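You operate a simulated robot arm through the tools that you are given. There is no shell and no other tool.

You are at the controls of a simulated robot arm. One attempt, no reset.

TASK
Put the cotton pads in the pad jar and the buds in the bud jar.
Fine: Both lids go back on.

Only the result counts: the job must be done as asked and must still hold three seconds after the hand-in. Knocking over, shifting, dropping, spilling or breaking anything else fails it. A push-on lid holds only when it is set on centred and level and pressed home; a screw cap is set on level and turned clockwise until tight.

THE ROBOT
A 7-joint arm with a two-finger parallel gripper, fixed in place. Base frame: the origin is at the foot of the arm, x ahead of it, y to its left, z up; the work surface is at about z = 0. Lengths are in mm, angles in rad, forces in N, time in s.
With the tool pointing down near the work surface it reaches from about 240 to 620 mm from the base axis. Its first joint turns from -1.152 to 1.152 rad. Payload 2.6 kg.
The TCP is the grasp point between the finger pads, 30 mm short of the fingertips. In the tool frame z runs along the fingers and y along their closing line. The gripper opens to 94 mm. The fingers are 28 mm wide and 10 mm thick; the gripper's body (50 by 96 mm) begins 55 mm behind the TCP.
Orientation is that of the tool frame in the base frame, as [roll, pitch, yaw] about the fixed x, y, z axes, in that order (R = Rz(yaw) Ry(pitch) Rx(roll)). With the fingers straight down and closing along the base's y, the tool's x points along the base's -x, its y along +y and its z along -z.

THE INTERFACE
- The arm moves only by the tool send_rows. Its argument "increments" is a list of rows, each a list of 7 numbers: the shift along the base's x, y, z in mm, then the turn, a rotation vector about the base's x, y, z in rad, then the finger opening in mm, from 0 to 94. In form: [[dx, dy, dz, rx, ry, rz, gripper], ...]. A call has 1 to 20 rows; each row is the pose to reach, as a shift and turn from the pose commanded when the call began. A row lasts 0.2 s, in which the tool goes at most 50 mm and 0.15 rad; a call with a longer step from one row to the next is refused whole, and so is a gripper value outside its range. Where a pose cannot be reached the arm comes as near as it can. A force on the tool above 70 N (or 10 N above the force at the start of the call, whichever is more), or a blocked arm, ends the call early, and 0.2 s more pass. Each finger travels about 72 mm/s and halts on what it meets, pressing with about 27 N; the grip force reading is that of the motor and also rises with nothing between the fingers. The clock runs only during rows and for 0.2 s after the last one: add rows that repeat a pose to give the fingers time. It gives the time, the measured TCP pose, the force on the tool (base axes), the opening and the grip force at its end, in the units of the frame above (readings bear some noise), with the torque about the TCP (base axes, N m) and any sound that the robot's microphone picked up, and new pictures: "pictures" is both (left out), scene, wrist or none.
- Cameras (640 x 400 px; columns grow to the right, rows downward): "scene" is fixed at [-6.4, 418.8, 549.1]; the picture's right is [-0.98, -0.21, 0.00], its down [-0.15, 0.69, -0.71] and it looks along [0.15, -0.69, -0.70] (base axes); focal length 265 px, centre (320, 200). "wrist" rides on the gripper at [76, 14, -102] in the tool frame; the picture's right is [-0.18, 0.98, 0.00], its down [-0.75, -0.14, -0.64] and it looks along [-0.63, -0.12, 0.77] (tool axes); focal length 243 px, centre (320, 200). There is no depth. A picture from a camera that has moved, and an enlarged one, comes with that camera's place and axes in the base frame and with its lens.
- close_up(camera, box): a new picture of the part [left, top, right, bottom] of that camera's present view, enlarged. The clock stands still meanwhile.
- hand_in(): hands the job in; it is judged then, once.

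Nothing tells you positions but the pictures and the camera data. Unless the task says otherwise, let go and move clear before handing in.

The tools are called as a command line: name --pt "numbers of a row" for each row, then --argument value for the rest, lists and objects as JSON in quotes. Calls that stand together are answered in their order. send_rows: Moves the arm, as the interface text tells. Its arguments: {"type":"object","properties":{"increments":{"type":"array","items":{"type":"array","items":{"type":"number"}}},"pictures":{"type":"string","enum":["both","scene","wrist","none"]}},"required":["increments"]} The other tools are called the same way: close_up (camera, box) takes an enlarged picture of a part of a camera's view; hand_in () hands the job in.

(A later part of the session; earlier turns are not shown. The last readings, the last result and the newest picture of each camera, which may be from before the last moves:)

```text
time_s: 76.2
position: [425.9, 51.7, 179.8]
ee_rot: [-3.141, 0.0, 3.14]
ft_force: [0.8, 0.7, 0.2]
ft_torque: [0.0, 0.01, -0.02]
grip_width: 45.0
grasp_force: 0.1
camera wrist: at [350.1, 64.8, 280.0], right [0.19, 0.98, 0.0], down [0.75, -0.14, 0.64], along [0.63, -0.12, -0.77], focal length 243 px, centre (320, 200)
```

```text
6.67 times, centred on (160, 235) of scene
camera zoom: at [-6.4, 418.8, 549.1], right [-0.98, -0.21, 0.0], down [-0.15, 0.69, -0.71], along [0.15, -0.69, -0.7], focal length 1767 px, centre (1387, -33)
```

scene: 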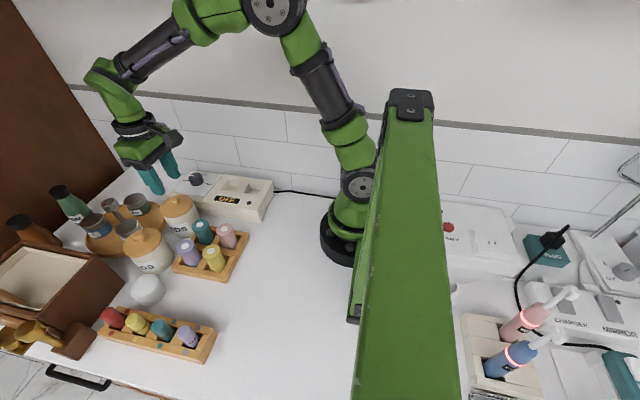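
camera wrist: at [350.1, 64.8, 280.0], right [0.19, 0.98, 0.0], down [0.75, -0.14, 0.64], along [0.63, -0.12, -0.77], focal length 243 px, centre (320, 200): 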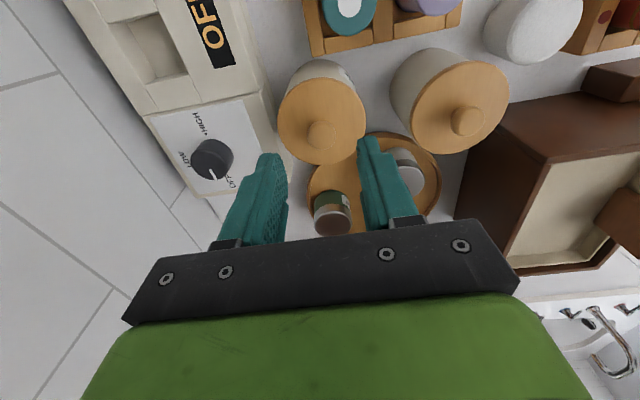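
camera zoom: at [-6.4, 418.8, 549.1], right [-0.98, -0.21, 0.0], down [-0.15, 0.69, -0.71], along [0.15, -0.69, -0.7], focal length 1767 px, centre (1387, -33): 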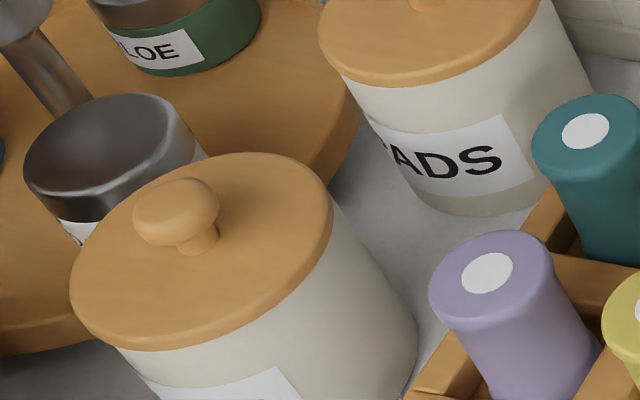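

PADS knob is about 6 mm further in x. I shift and descend partway, then check.

send_rows --pt "5.5 0.3 -15 0 0 0 45" --pt "5.5 0.3 -35 0 0 0 42" --pt "5.5 0.3 -50 0 0 0 40" --pt "5.5 0.3 -56 0 0 0 38" --pt "5.5 0.3 -56 0 0 0 38"

close_up --camera "wrist" --box '[240, 80, 400, 180]'

close_up --camera "scene" --box '[140, 165, 220, 245]'

```text
time_s: 77.4
position: [432.9, 50.8, 122.9]
ee_rot: [3.141, 0.0, 3.138]
ft_force: [0.5, -0.4, -0.2]
ft_torque: [-0.02, 0.0, -0.02]
grip_width: 37.9
grasp_force: 0.0
camera wrist: at [357.8, 64.5, 224.3], right [0.18, 0.98, 0.0], down [0.75, -0.14, 0.64], along [0.63, -0.12, -0.77], focal length 243 px, centre (320, 200)
```

scene: 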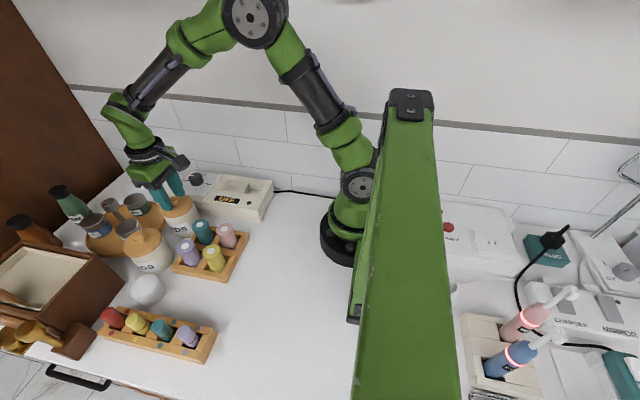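
wrist: 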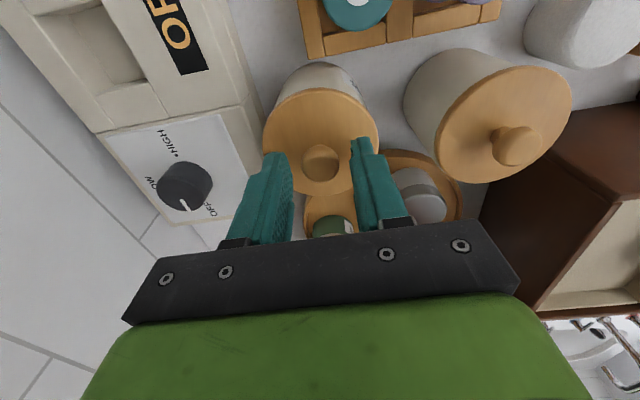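

```text
4.00 times, centred on (320, 130) of wrist
camera zoom: at [357.8, 64.5, 224.3], right [0.18, 0.98, 0.0], down [0.75, -0.14, 0.64], along [0.63, -0.12, -0.77], focal length 970 px, centre (320, 480)
```

zoom: 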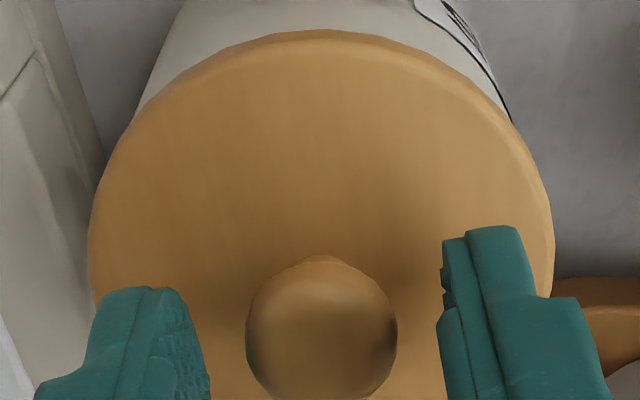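

```text
5.00 times, centred on (180, 205) of scene
camera zoom: at [-6.4, 418.8, 549.1], right [-0.98, -0.21, 0.0], down [-0.15, 0.69, -0.71], along [0.15, -0.69, -0.7], focal length 1326 px, centre (1020, 175)
```

zoom: 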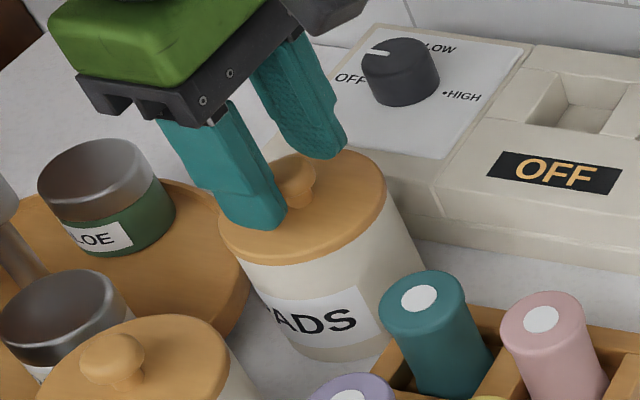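

The knob is centred; this jar seems ~4 mm shorter (lid top ~80). I descend to TCP z ≈ 113 and check again.

send_rows --pt "-0.3 0 -4 0 0 0 36" --pt "-0.5 0 -8 0 0 0 34" --pt "-0.5 0 -9 0 0 0 34" --pt "-0.5 0 -9 0 0 0 34"

close_up --camera "wrist" --box '[240, 80, 400, 180]'

close_up --camera "scene" --box '[150, 180, 210, 240]'

```text
time_s: 78.4
position: [433.5, 51.5, 113.2]
ee_rot: [3.141, 0.003, 3.137]
ft_force: [-13.9, -3.4, 32.4]
ft_torque: [-0.13, 0.55, 0.04]
grip_width: 34.1
grasp_force: 0.0
camera wrist: at [357.0, 64.9, 215.5], right [0.19, 0.98, 0.0], down [0.75, -0.14, 0.64], along [0.63, -0.12, -0.77], focal length 243 px, centre (320, 200)
```

scene: 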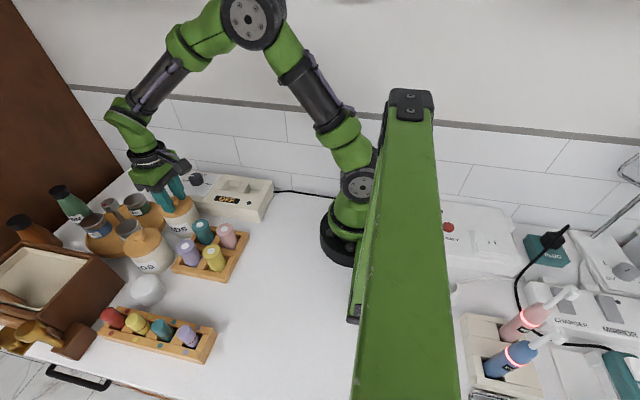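
wrist: 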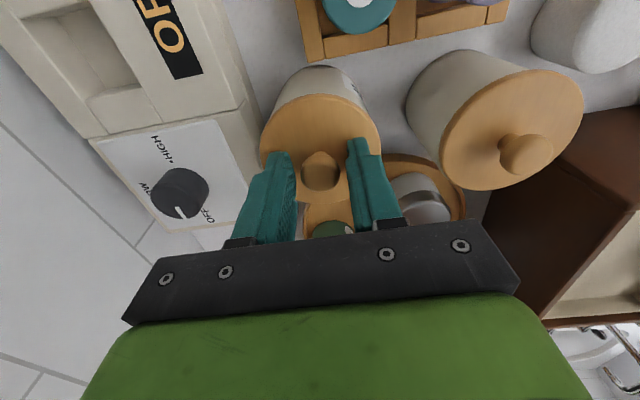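

```text
4.00 times, centred on (320, 130) of wrist
camera zoom: at [357.0, 64.9, 215.5], right [0.19, 0.98, 0.0], down [0.75, -0.14, 0.64], along [0.63, -0.12, -0.77], focal length 970 px, centre (320, 480)
```

zoom: 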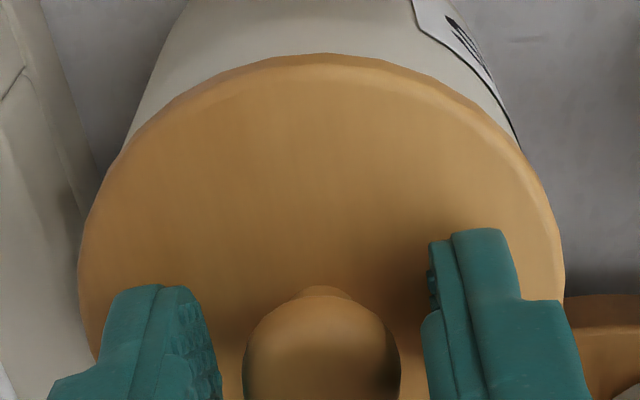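

```text
6.67 times, centred on (180, 210) of scene
camera zoom: at [-6.5, 418.7, 549.1], right [-0.98, -0.21, 0.0], down [-0.15, 0.69, -0.71], along [0.15, -0.69, -0.7], focal length 1767 px, centre (1253, 133)
```

zoom: 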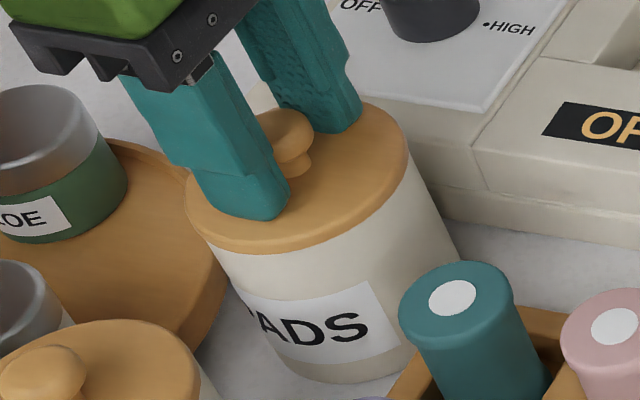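

The tips touched the lid (32 N), so its top is at ~84 after all. I back up about 3 mm, shift −1.5 in x, and close on the knob.

send_rows --pt "0 0 2 0 0 0 34" --pt "-1.5 0 3.2 0 0 0 34" --pt "-1.5 0 3.2 0 0 0 34" --pictures "none"

send_rows --pt "0 0 0 0 0 0 28" --pt "0 0 0 0 0 0 24" --pt "0 0 0 0 0 0 21" --pt "0 0 0 0 0 0 8" --pt "0 0 0 0 0 0 8" --pt "0 0 0 0 0 0 8" --pictures "none"

close_up --camera "wrist" --box '[240, 80, 400, 180]'

close_up --camera "scene" --box '[150, 180, 210, 240]'

```text
time_s: 79.2
position: [432.5, 53.5, 115.2]
ee_rot: [3.141, -0.001, -3.14]
ft_force: [3.3, -2.2, 5.5]
ft_torque: [-0.11, -0.08, 0.01]
grip_width: 34.6
grasp_force: 0.4
```

```text
time_s: 80.6
position: [431.8, 52.7, 115.3]
ee_rot: [3.141, -0.001, 3.141]
ft_force: [0.2, 0.2, 0.0]
ft_torque: [0.02, -0.02, -0.02]
grip_width: 20.9
grasp_force: 27.5
heard: snap
```

```text
4.00 times, centred on (320, 130) of wrist
camera zoom: at [355.6, 66.2, 216.5], right [0.18, 0.98, 0.0], down [0.75, -0.14, 0.64], along [0.63, -0.12, -0.77], focal length 970 px, centre (320, 480)
```

zoom: 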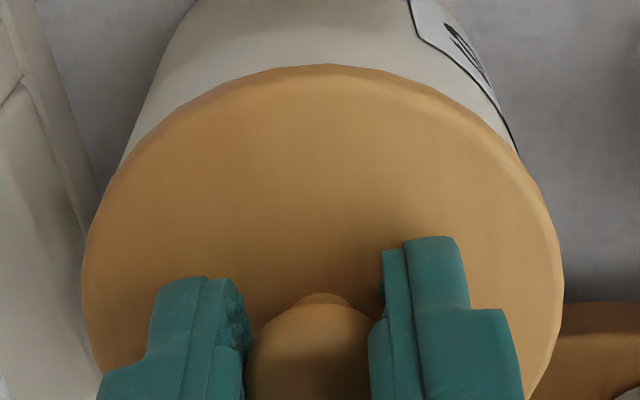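

```text
6.67 times, centred on (180, 210) of scene
camera zoom: at [-6.4, 418.8, 549.1], right [-0.98, -0.21, 0.0], down [-0.15, 0.69, -0.71], along [0.15, -0.69, -0.7], focal length 1767 px, centre (1253, 133)
```

zoom: 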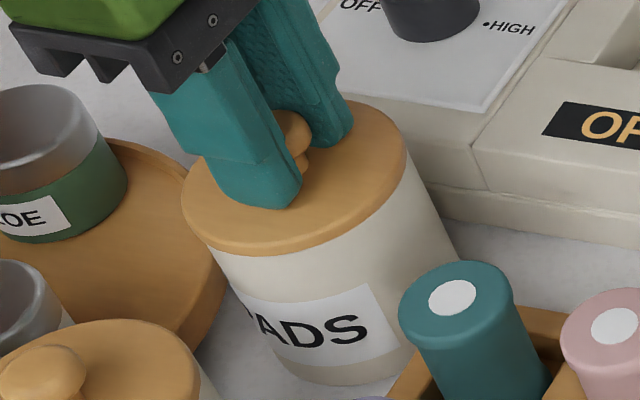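

The grip popped the lid loose (snap). I lift slowly and then carry it to the free surface.

send_rows --pt "0 0 1 0 0 0 8" --pt "0 0 4 0 0 0 8" --pt "0 0 8 0 0 0 8" --pt "0 0 13 0 0 0 8" --pt "0 0 19 0 0 0 8" --pt "0 0 26 0 0 0 8" --pt "0 0 34 0 0 0 8" --pt "0 0 42 0 0 0 8" --pt "0 0 50 0 0 0 8" --pt "0 0 57 0 0 0 8" --pt "0 0 62 0 0 0 8" --pt "0 0 64 0 0 0 8" --pt "0 0 64 0 0 0 8"

close_up --camera "wrist" --box '[250, 40, 390, 180]'

close_up --camera "scene" --box '[110, 150, 220, 260]'

```text
time_s: 83.4
position: [432.5, 51.9, 179.4]
ee_rot: [-3.141, -0.002, 3.141]
ft_force: [-0.1, 0.7, -0.2]
ft_torque: [-0.02, 0.04, -0.02]
grip_width: 20.8
grasp_force: 27.5
camera wrist: at [355.9, 66.2, 280.6], right [0.18, 0.98, 0.0], down [0.75, -0.14, 0.64], along [0.63, -0.12, -0.77], focal length 243 px, centre (320, 200)
```

scene: 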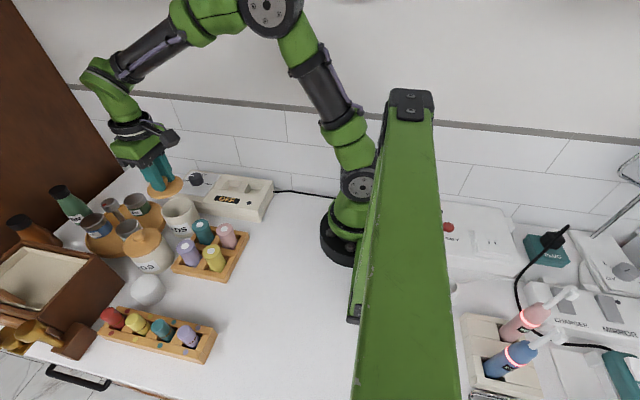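
wrist: 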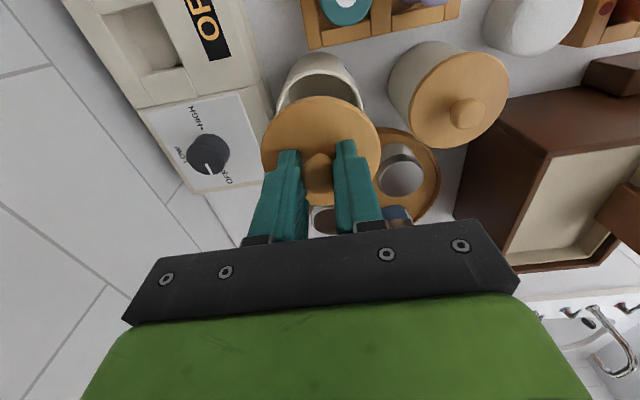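

```text
2.86 times, centred on (320, 110) of wrist
camera zoom: at [355.9, 66.2, 280.6], right [0.18, 0.98, 0.0], down [0.75, -0.14, 0.64], along [0.63, -0.12, -0.77], focal length 693 px, centre (320, 457)
```

zoom: 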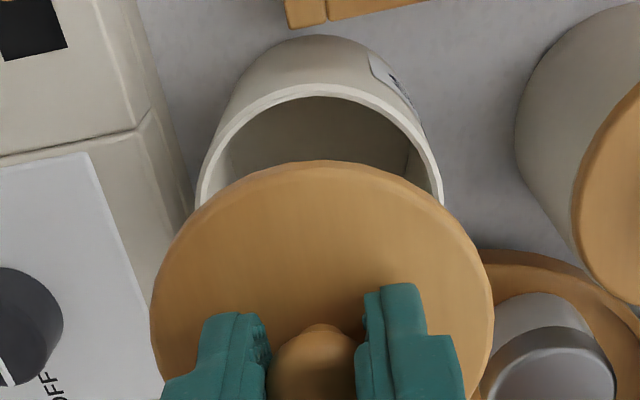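

```text
3.64 times, centred on (165, 205) of scene
camera zoom: at [-6.4, 418.8, 549.1], right [-0.98, -0.21, 0.0], down [-0.15, 0.69, -0.71], along [0.15, -0.69, -0.7], focal length 964 px, centre (884, 182)
```

zoom: 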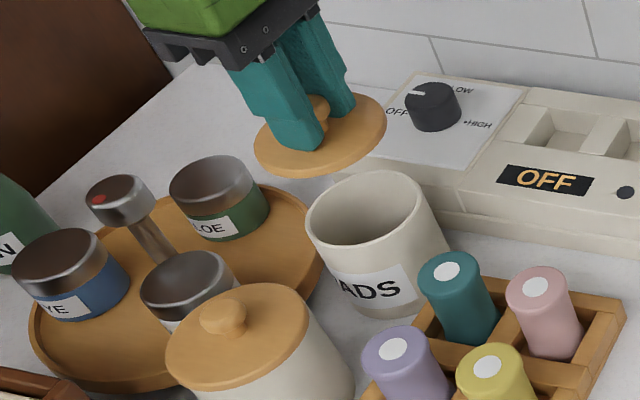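

The PADS lid is held. I carry it high over the tray to the clear spot near (212,222).

send_rows --pt "-4 3 0 0 0 0 8" --pt "-12 9 0 0 0 0 8" --pt "-25 19 0 0 0 0 8" --pt "-41 31 0 0 0 0 8" --pt "-57 43 0 0 0 0 8" --pt "-73 55 0 0 0 0 8" --pt "-89 67 0 0 0 0 8" --pt "-105 79 0 0 0 0 8" --pt "-121 91 0 0 0 0 8" --pt "-137 103 0 0 0 0 8" --pt "-153 115 0 0 0 0 8" --pt "-169 127 0 0 0 0 8" --pt "-184 139 0 0 0 0 8" --pt "-198 150 0 0 0 0 8" --pt "-209 159 0 0 0 0 8" --pt "-216 165 -4 0 0 0 8" --pt "-220 168 -10 0 0 0 8" --pt "-221 169 -18 0 0 0 8" --pt "-221 169 -24 0 0 0 8" --pictures "none"

send_rows --pt "0 0 -6 0 0 0 8" --pt "0 0 -18 0 0 0 8" --pt "0 0 -32 0 0 0 8" --pt "0 0 -46 0 0 0 8" --pt "0 0 -60 0 0 0 8" --pt "0 0 -74 0 0 0 8" --pt "0 0 -86 0 0 0 8" --pt "0 0 -95 0 0 0 8" --pt "0 0 -100 0 0 0 8" --pt "0 0 -100 0 0 0 8"

close_up --camera "wrist" --box '[220, 60, 420, 220]'

```text
time_s: 87.4
position: [210.6, 220.9, 156.8]
ee_rot: [3.141, 0.0, -3.142]
ft_force: [0.7, -0.4, 0.0]
ft_torque: [-0.03, 0.01, 0.01]
grip_width: 20.6
grasp_force: 26.6
```

```text
time_s: 89.6
position: [210.9, 220.2, 54.5]
ee_rot: [3.14, 0.0, 3.14]
ft_force: [0.4, -0.8, -0.1]
ft_torque: [-0.01, -0.01, 0.01]
grip_width: 20.5
grasp_force: 27.2
camera wrist: at [134.8, 233.9, 156.3], right [0.18, 0.98, 0.0], down [0.75, -0.14, 0.64], along [0.63, -0.12, -0.77], focal length 243 px, centre (320, 200)
```

scene: 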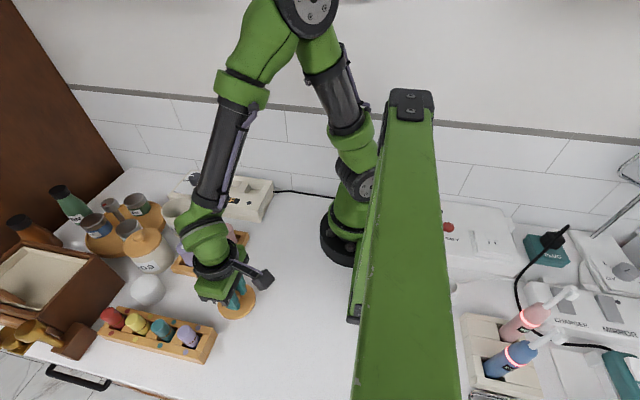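
wrist: 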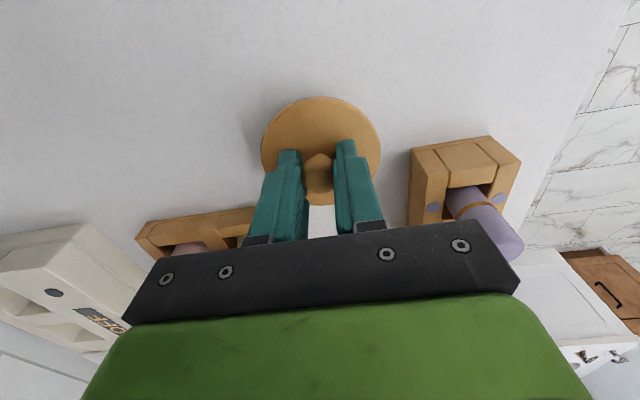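

```text
2.50 times, centred on (320, 140) of wrist
camera zoom: at [134.8, 233.9, 156.3], right [0.18, 0.98, 0.0], down [0.75, -0.14, 0.64], along [0.63, -0.12, -0.77], focal length 606 px, centre (320, 350)
```

zoom: 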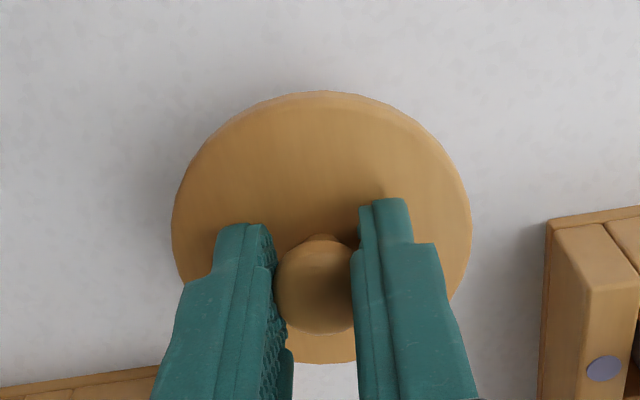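

I lower the last ~11 mm to the surface gently and release.

send_rows --pt "0 0 -3 0 0 0 8" --pt "0 0 -6 0 0 0 8" --pt "0 0 -8 0 0 0 8" --pt "0 0 -9 0 0 0 8" --pictures "none"

send_rows --pt "0 0 -0.7 0 0 0 8" --pt "0 0 -1.4 0 0 0 8" --pictures "none"

```text
time_s: 90.6
position: [211.4, 222.1, 45.6]
ee_rot: [3.141, 0.0, 3.141]
ft_force: [0.2, -1.0, -0.8]
ft_torque: [0.03, 0.0, -0.01]
grip_width: 20.8
grasp_force: 26.9
```

```text
time_s: 91.2
position: [211.5, 221.2, 46.2]
ee_rot: [3.141, 0.0, 3.141]
ft_force: [0.7, -1.0, 0.4]
ft_torque: [-0.02, 0.0, 0.05]
grip_width: 20.7
grasp_force: 27.0
```

send_rows --pt "0 0 -0.7 0 0 0 8" --pt "0 0 -1.4 0 0 0 8" --pictures "none"

send_rows --pt "0 0 -0.5 0 0 0 8" --pt "0 0 -0.9 0 0 0 8" --pictures "none"

```text
time_s: 91.8
position: [211.6, 221.7, 43.8]
ee_rot: [-3.141, 0.001, 3.141]
ft_force: [1.1, 0.4, -0.5]
ft_torque: [-0.05, 0.02, -0.02]
grip_width: 20.7
grasp_force: 26.6
```

```text
time_s: 92.4
position: [209.3, 220.8, 42.8]
ee_rot: [-3.141, -0.001, 3.139]
ft_force: [0.0, 0.1, -0.2]
ft_torque: [0.0, -0.05, 0.02]
grip_width: 20.8
grasp_force: 27.5
```

Not yet touching; I continue down in small steps until I feel contact.

send_rows --pt "0 0 -0.5 0 0 0 8" --pt "0 0 -0.9 0 0 0 8" --pictures "none"

send_rows --pt "0 0 -0.5 0 0 0 8" --pt "0 0 -0.9 0 0 0 8" --pictures "none"

```text
time_s: 93.0
position: [210.8, 222.0, 41.5]
ee_rot: [-3.141, 0.0, -3.14]
ft_force: [-2.6, -0.5, 7.7]
ft_torque: [-0.02, 0.1, -0.02]
grip_width: 20.9
grasp_force: 27.4
```

```text
time_s: 93.6
position: [210.9, 221.2, 43.2]
ee_rot: [3.139, 0.002, 3.141]
ft_force: [-8.3, -8.4, 46.6]
ft_torque: [-0.26, 0.46, 0.02]
grip_width: 20.7
grasp_force: 27.4
```

The lid is down. I relieve the pressure, open, rise, and head above the cotton pads at about (399,238).

send_rows --pt "0 0 0.8 0 0 0 8" --pt "0 0 1.4 0 0 0 20" --pt "0 0 1.4 0 0 0 28" --pt "0 0 1.6 0 0 0 36" --pt "0 0 1.6 0 0 0 36" --pt "0 0 15 0 0 0 40" --pt "0 0 45 0 0 0 50" --pt "0 0 85 0 0 0 60" --pt "0 0 125 0 0 0 70" --pictures "none"

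send_rows --pt "25 2 10 0 0 0 76" --pt "60 6 10 0 0 0 76" --pt "100 10 10 0 0 0 76" --pt "135 14 10 0 0 0 76" --pt "165 16 10 0 0 0 76" --pt "187 17 5 0 0 0 76" --pt "187 17 0 0 0 0 76" --pt "187 17 0 0 0 0 76"

close_up --camera "wrist" --box '[220, 40, 420, 200]'

close_up --camera "scene" --box '[80, 210, 280, 350]'

```text
time_s: 95.6
position: [210.7, 219.8, 167.1]
ee_rot: [-3.14, -0.001, -3.141]
ft_force: [-0.2, 0.7, 0.5]
ft_torque: [0.01, -0.02, -0.01]
grip_width: 70.0
grasp_force: 0.0
```

```text
time_s: 97.4
position: [397.5, 239.0, 167.0]
ee_rot: [-3.142, 0.0, 3.141]
ft_force: [0.3, 0.0, -0.4]
ft_torque: [-0.03, 0.03, -0.03]
grip_width: 75.9
grasp_force: 0.0
camera wrist: at [321.9, 253.1, 267.3], right [0.19, 0.98, 0.0], down [0.75, -0.14, 0.64], along [0.63, -0.12, -0.77], focal length 243 px, centre (320, 200)
```

scene: 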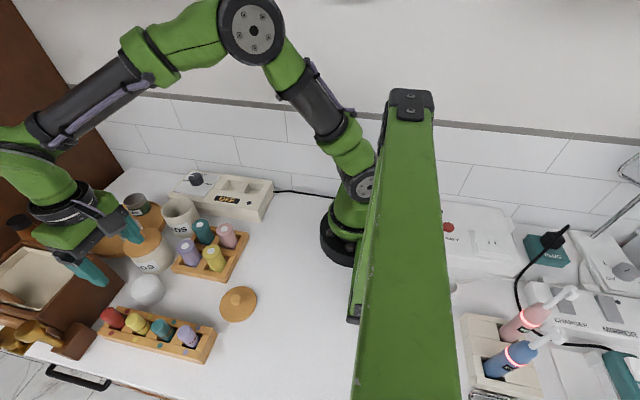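
wrist: 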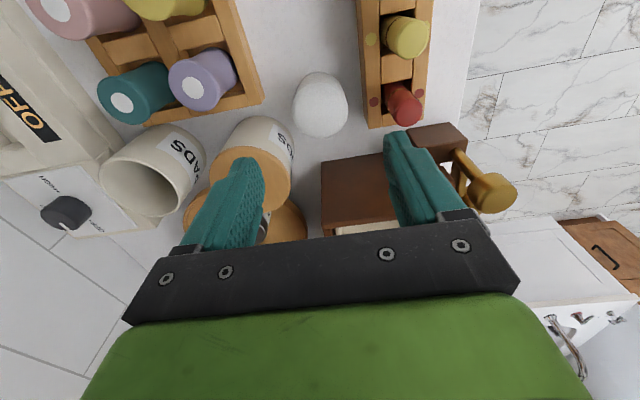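

```text
2.50 times, centred on (320, 120) of wrist
camera zoom: at [321.9, 253.1, 267.3], right [0.19, 0.98, 0.0], down [0.75, -0.14, 0.64], along [0.63, -0.12, -0.77], focal length 606 px, centre (320, 400)
```

zoom: 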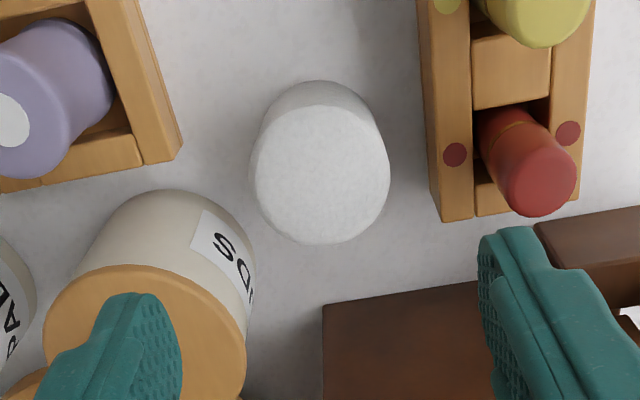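

```text
2.86 times, centred on (180, 280) of scene
camera zoom: at [-6.4, 418.8, 549.1], right [-0.98, -0.21, 0.0], down [-0.15, 0.69, -0.71], along [0.15, -0.69, -0.7], focal length 758 px, centre (720, -29)
```

zoom: 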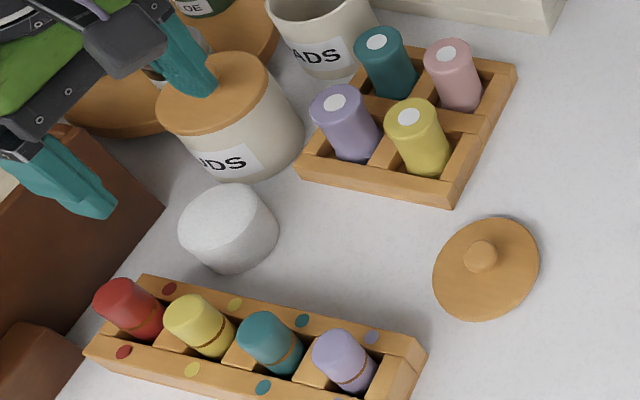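

The pads are about 52 mm wide, 40 tall at about (403.3,238.3). I shift, narrow the opening to 60, descend partway and check.

send_rows --pt "3 -0.3 -10 0 0 0 66" --pt "5.7 -0.5 -30 0 0 0 62" --pt "5.7 -0.5 -55 0 0 0 62" --pt "5.7 -0.5 -75 0 0 0 62" --pt "5.7 -0.5 -80 0 0 0 62" --pt "5.7 -0.5 -80 0 0 0 62"

close_up --camera "wrist" --box '[220, 60, 420, 220]'

close_up --camera "scene" --box '[80, 220, 220, 340]'

```text
time_s: 98.8
position: [403.7, 237.9, 85.5]
ee_rot: [-3.141, 0.0, 3.138]
ft_force: [-0.1, 0.8, -0.1]
ft_torque: [0.0, 0.01, -0.01]
grip_width: 62.0
grasp_force: 0.0
camera wrist: at [327.7, 252.0, 186.5], right [0.19, 0.98, 0.0], down [0.75, -0.14, 0.64], along [0.63, -0.12, -0.77], focal length 243 px, centre (320, 200)
```

scene: 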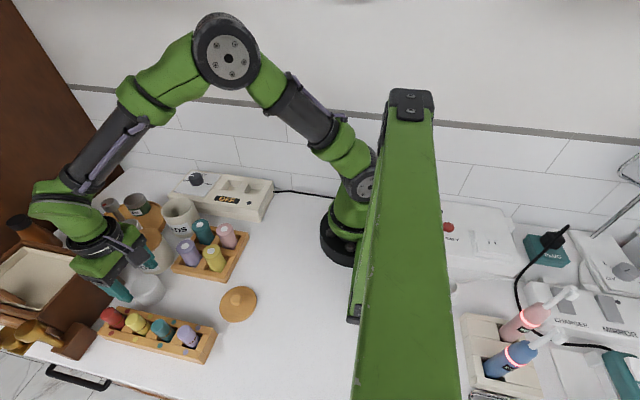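
wrist: 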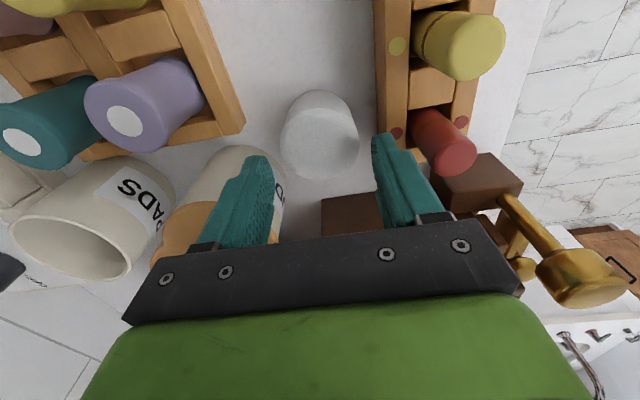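

```text
2.50 times, centred on (320, 140) of wrist
camera zoom: at [327.7, 252.0, 186.5], right [0.19, 0.98, 0.0], down [0.75, -0.14, 0.64], along [0.63, -0.12, -0.77], focal length 606 px, centre (320, 350)
```

zoom: 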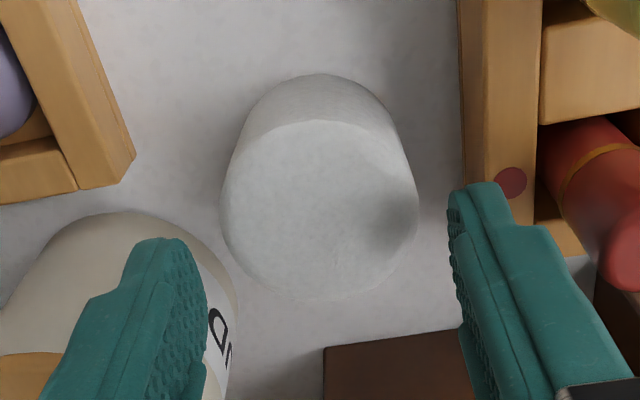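

```text
3.33 times, centred on (150, 280) of scene
camera zoom: at [-6.4, 418.8, 549.1], right [-0.98, -0.21, 0.0], down [-0.15, 0.69, -0.71], along [0.15, -0.69, -0.7], focal length 884 px, centre (887, -67)
```

zoom: 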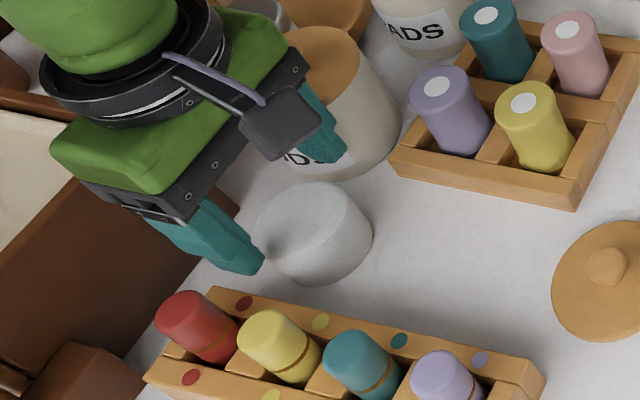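

The pads are centred. I narrow to 58 and descend so the tips straddle the top ~16 mm.

send_rows --pt "0.4 0 -6 0 0 0 58" --pt "0.4 0 -16 0 0 0 58" --pt "0.4 0 -25 0 0 0 58" --pt "0.4 0 -30 0 0 0 58" --pt "0.4 0 -30 0 0 0 58"

close_up --camera "wrist" --box '[220, 60, 420, 220]'

close_up --camera "scene" --box '[80, 220, 220, 340]'

```text
time_s: 100.0
position: [404.2, 237.8, 54.1]
ee_rot: [3.141, 0.0, 3.141]
ft_force: [-0.1, -0.2, 0.4]
ft_torque: [0.0, 0.01, 0.03]
grip_width: 58.2
grasp_force: 0.1
camera wrist: at [328.2, 252.1, 156.5], right [0.18, 0.98, 0.0], down [0.75, -0.14, 0.64], along [0.63, -0.12, -0.77], focal length 243 px, centre (320, 200)
```

scene: 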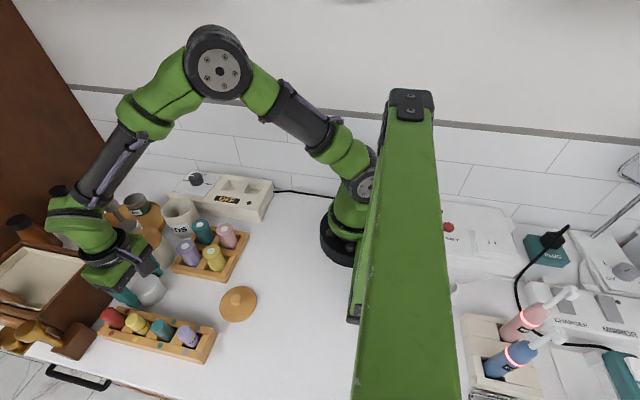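
wrist: 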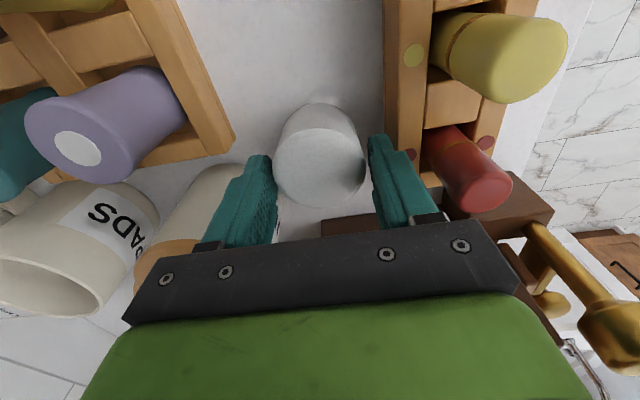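

```text
2.50 times, centred on (320, 140) of wrist
camera zoom: at [328.2, 252.1, 156.5], right [0.18, 0.98, 0.0], down [0.75, -0.14, 0.64], along [0.63, -0.12, -0.77], focal length 606 px, centre (320, 350)
```

zoom: 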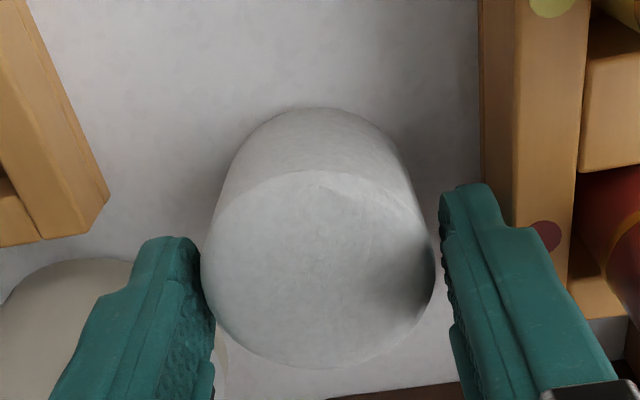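

```text
3.33 times, centred on (150, 280) of scene
camera zoom: at [-6.4, 418.8, 549.1], right [-0.98, -0.21, 0.0], down [-0.15, 0.69, -0.71], along [0.15, -0.69, -0.7], focal length 884 px, centre (887, -67)
```

zoom: 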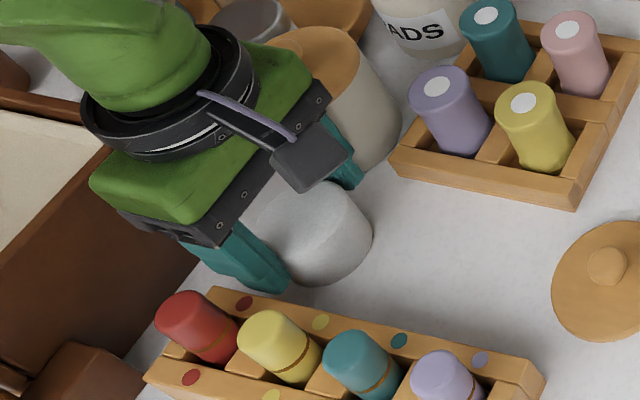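

Clear of the rack; the pads sit slightly toward −y, so I shift −0.8 and close, then lift gently.

send_rows --pt "0 -0.8 0 0 0 0 58" --pt "0 -0.8 0 0 0 0 54" --pt "0 -0.8 0 0 0 0 48" --pt "0 -0.8 0 0 0 0 40" --pt "0 -0.8 0 0 0 0 40" --pt "0 -0.8 0 0 0 0 40" --pictures "none"

send_rows --pt "0 0 2 0 0 0 40" --pt "0 0 6 0 0 0 40" --pt "0 0 12 0 0 0 40" --pt "0 0 20 0 0 0 40" --pt "0 0 30 0 0 0 40" --pt "0 0 42 0 0 0 40" --pt "0 0 54 0 0 0 40" --pt "0 0 66 0 0 0 40" --pt "0 0 78 0 0 0 40" --pt "0 0 90 0 0 0 40" --pt "0 0 102 0 0 0 40" --pt "0 0 112 0 0 0 40" --pt "0 0 120 0 0 0 40" --pt "0 0 126 0 0 0 40" --pt "0 0 128 0 0 0 40" --pt "0 0 128 0 0 0 40"

close_up --camera "scene" --box '[60, 180, 240, 320]'

close_up --camera "wrist" --box '[220, 60, 420, 220]'

```text
time_s: 101.4
position: [403.3, 237.9, 55.3]
ee_rot: [-3.14, 0.0, 3.139]
ft_force: [0.1, 0.2, 0.2]
ft_torque: [-0.03, 0.0, 0.02]
grip_width: 50.0
grasp_force: 27.0
```

```text
time_s: 104.8
position: [404.9, 238.0, 185.2]
ee_rot: [-3.141, 0.0, -3.141]
ft_force: [0.2, 0.4, -0.5]
ft_torque: [0.0, -0.01, -0.01]
grip_width: 50.1
grasp_force: 26.6
camera wrist: at [328.3, 251.0, 285.3], right [0.18, 0.98, 0.0], down [0.75, -0.14, 0.64], along [0.63, -0.12, -0.77], focal length 243 px, centre (320, 200)
```

scene: 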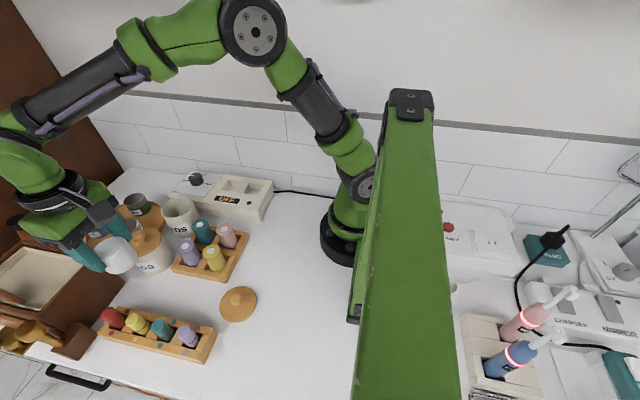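
wrist: 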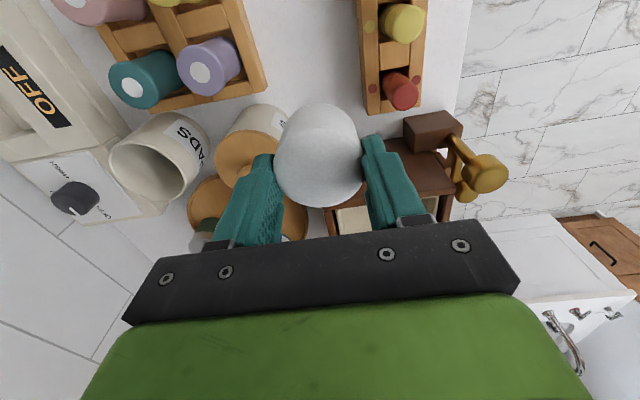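

```text
2.86 times, centred on (150, 250) of scene
camera zoom: at [-6.4, 418.8, 549.1], right [-0.98, -0.21, 0.0], down [-0.15, 0.69, -0.71], along [0.15, -0.69, -0.7], focal length 758 px, centre (806, 57)
```

zoom: 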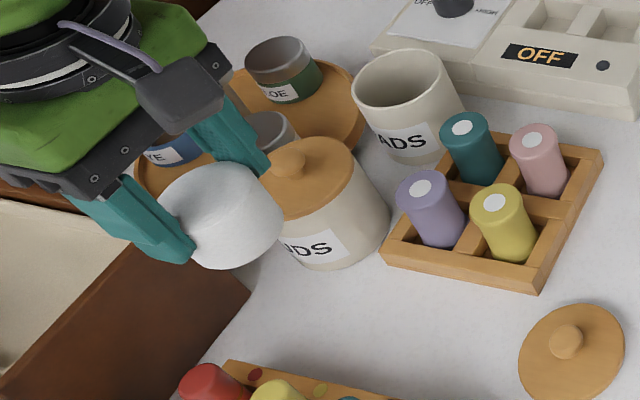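

```text
2.50 times, centred on (320, 140) of wrist
camera zoom: at [328.3, 251.0, 285.3], right [0.18, 0.98, 0.0], down [0.75, -0.14, 0.64], along [0.63, -0.12, -0.77], focal length 606 px, centre (320, 350)
```

zoom: 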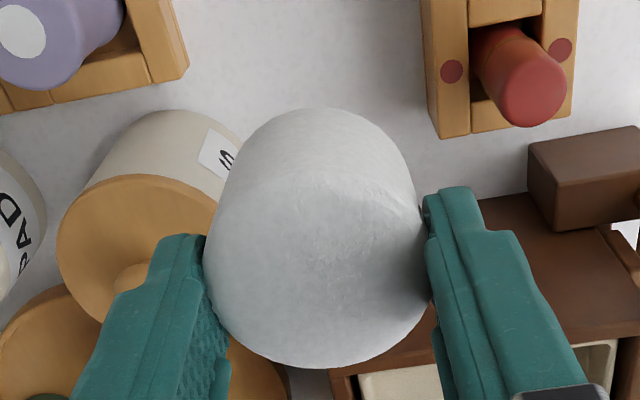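

The pads are held level. I carry them over to hover above the PADS jar at about (432,52.5).

send_rows --pt "0 -3 4 0 0 0 40" --pt "1 -10 8 0 0 0 40" --pt "3 -22 8 0 0 0 40" --pt "5 -36 8 0 0 0 40" --pt "7 -51 8 0 0 0 40" --pt "9 -66 8 0 0 0 40" --pt "11 -81 8 0 0 0 40" --pt "14 -96 8 0 0 0 40" --pt "16 -111 8 0 0 0 40" --pt "18 -126 8 0 0 0 40" --pt "21 -141 8 0 0 0 40" --pt "23 -155 6 0 0 0 40" --pt "25 -167 2 0 0 0 40" --pt "26 -176 -3 0 0 0 40" --pt "27 -182 -8 0 0 0 40" --pt "27 -185 -12 0 0 0 40" --pt "27 -185.5 -14 0 0 0 40" --pt "27 -185.5 -14 0 0 0 40" --pt "27 -185.5 -14 0 0 0 40"

close_up --camera "wrist" --box '[220, 40, 420, 220]'

close_up --camera "scene" --box '[110, 150, 230, 260]'

```text
time_s: 108.8
position: [432.8, 52.0, 169.8]
ee_rot: [-3.141, -0.001, 3.139]
ft_force: [0.1, 0.4, 0.6]
ft_torque: [-0.01, 0.03, -0.01]
grip_width: 50.1
grasp_force: 26.6
camera wrist: at [355.3, 65.5, 270.9], right [0.18, 0.98, 0.0], down [0.75, -0.14, 0.64], along [0.63, -0.12, -0.77], focal length 243 px, centre (320, 200)
```

scene: 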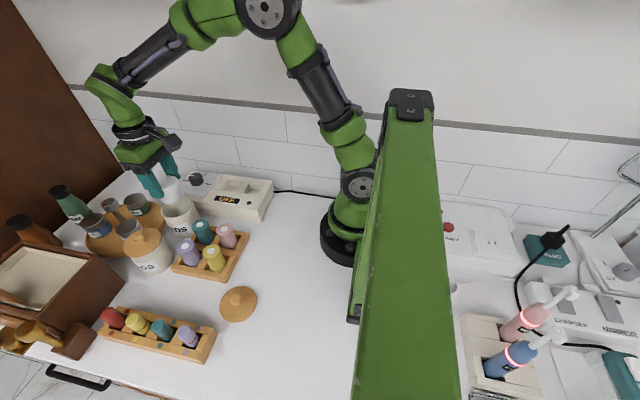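
wrist: 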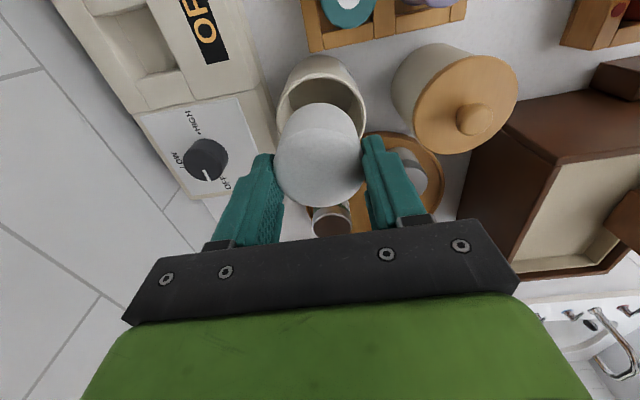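

```text
2.22 times, centred on (320, 130) of wrist
camera zoom: at [355.3, 65.5, 270.9], right [0.18, 0.98, 0.0], down [0.75, -0.14, 0.64], along [0.63, -0.12, -0.77], focal length 539 px, centre (320, 356)
```

zoom: 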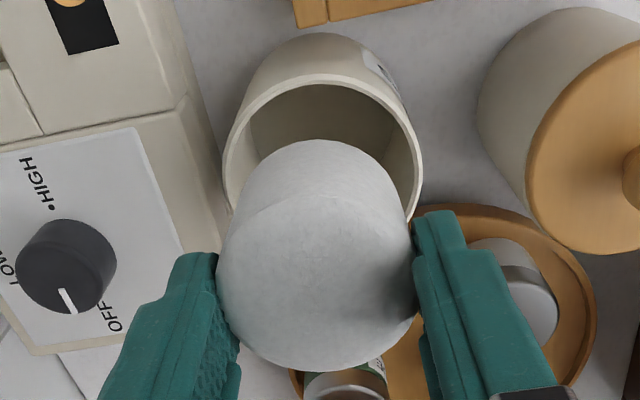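

```text
3.64 times, centred on (170, 205) of scene
camera zoom: at [-6.4, 418.8, 549.1], right [-0.98, -0.21, 0.0], down [-0.15, 0.69, -0.71], along [0.15, -0.69, -0.7], focal length 964 px, centre (866, 182)
```

zoom: 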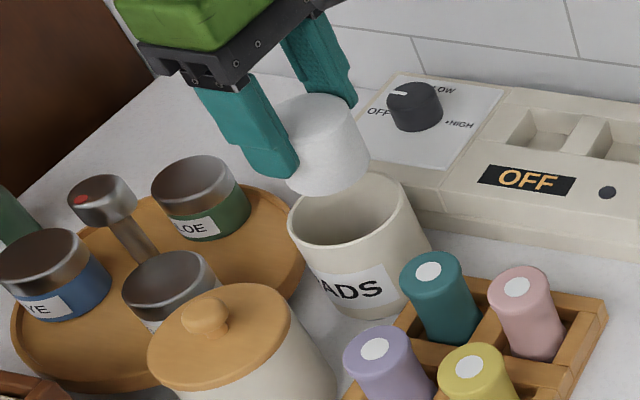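

I shift (+1.5,+0.3) and lower the pads into the jar's mouth.

send_rows --pt "1.5 0.3 -5 0 0 0 40" --pt "1.5 0.3 -14 0 0 0 40" --pt "1.5 0.3 -24 0 0 0 40" --pt "1.5 0.3 -33 0 0 0 40" --pt "1.5 0.3 -38 0 0 0 40" --pt "1.5 0.3 -40 0 0 0 40" --pt "1.5 0.3 -40 0 0 0 40"

close_up --camera "wrist" --box '[220, 40, 420, 220]'

close_up --camera "scene" --box '[130, 160, 220, 250]'

```text
time_s: 110.4
position: [432.7, 51.8, 129.9]
ee_rot: [-3.141, -0.001, 3.14]
ft_force: [0.2, 0.4, 0.2]
ft_torque: [0.01, 0.01, -0.02]
grip_width: 50.0
grasp_force: 26.6
camera wrist: at [356.4, 65.7, 231.5], right [0.19, 0.98, 0.0], down [0.75, -0.14, 0.64], along [0.63, -0.12, -0.77], focal length 243 px, centre (320, 200)
```

scene: 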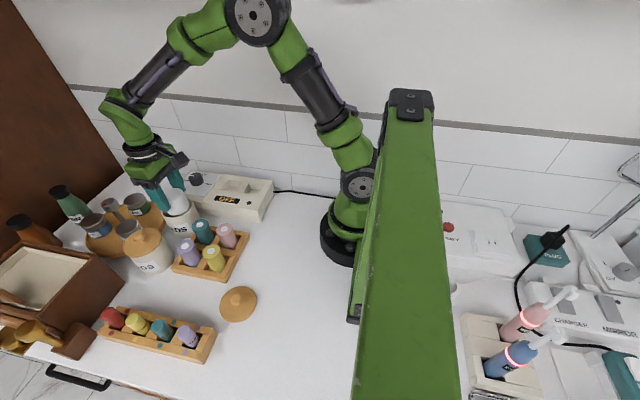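
wrist: 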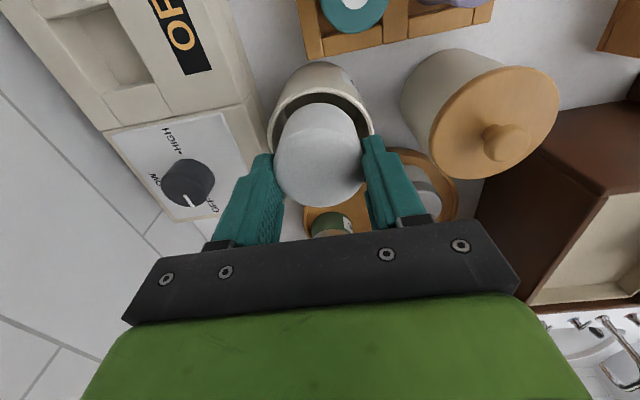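

```text
2.22 times, centred on (320, 130) of wrist
camera zoom: at [356.4, 65.7, 231.5], right [0.19, 0.98, 0.0], down [0.75, -0.14, 0.64], along [0.63, -0.12, -0.77], focal length 539 px, centre (320, 356)
```

zoom: 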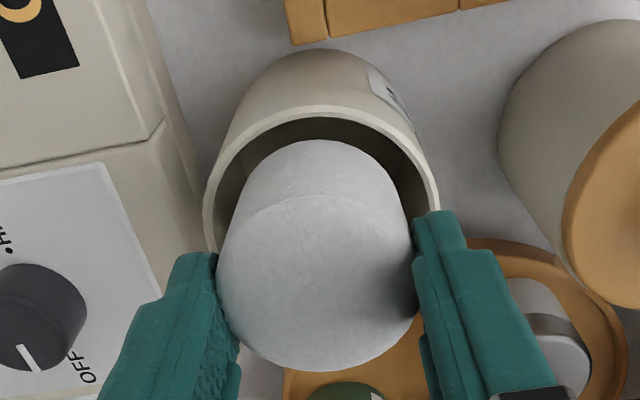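

```text
4.44 times, centred on (175, 205) of scene
camera zoom: at [-6.4, 418.8, 549.1], right [-0.98, -0.21, 0.0], down [-0.15, 0.69, -0.71], along [0.15, -0.69, -0.7], focal length 1178 px, centre (964, 178)
```

zoom: 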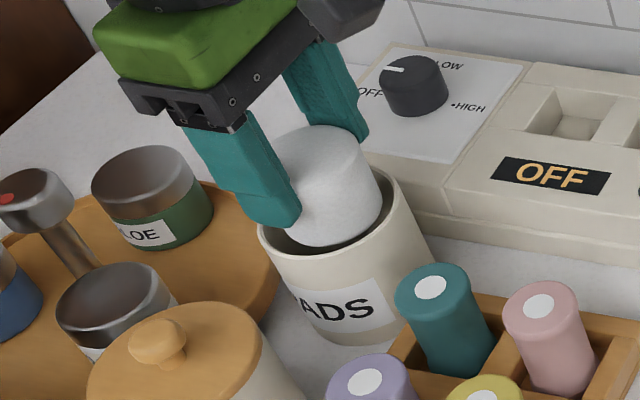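

The pads are entering the mouth with clearance all round. I lower until the tips are just above the rim, then release.

send_rows --pt "0.5 0.5 -5 0 0 0 40" --pt "0.8 0.5 -11 0 0 0 40" --pt "0.8 0.5 -16 0 0 0 40" --pt "0.8 0.5 -19 0 0 0 40" --pt "0.8 0.5 -19 0 0 0 40" --pictures "none"

close_up --camera "wrist" --box '[220, 40, 420, 220]'

close_up --camera "scene" --box '[130, 160, 220, 250]'

```text
time_s: 111.6
position: [431.5, 53.0, 112.2]
ee_rot: [3.141, 0.0, 3.141]
ft_force: [0.4, 0.0, -0.5]
ft_torque: [0.01, -0.02, 0.04]
grip_width: 50.0
grasp_force: 27.3
```

```text
2.22 times, centred on (320, 130) of wrist
camera zoom: at [356.8, 66.4, 212.6], right [0.18, 0.98, 0.0], down [0.75, -0.14, 0.64], along [0.63, -0.12, -0.77], focal length 539 px, centre (320, 356)
```

zoom: 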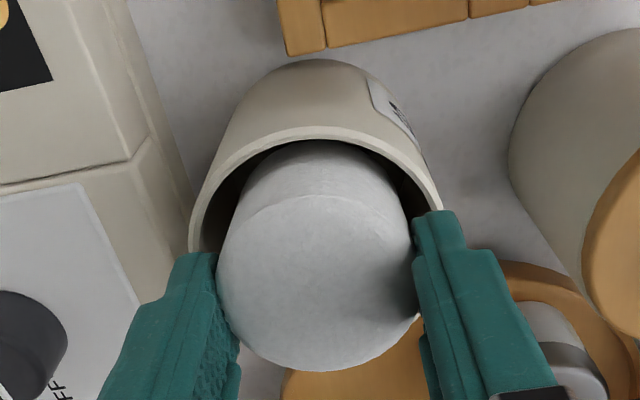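

```text
4.44 times, centred on (175, 205) of scene
camera zoom: at [-6.4, 418.8, 549.1], right [-0.98, -0.21, 0.0], down [-0.15, 0.69, -0.71], along [0.15, -0.69, -0.7], focal length 1178 px, centre (964, 178)
```

zoom: 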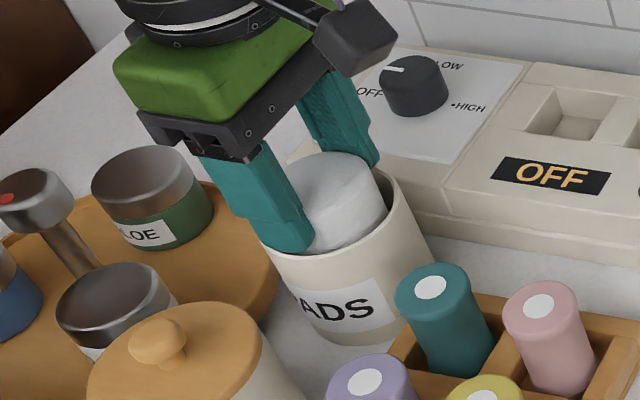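

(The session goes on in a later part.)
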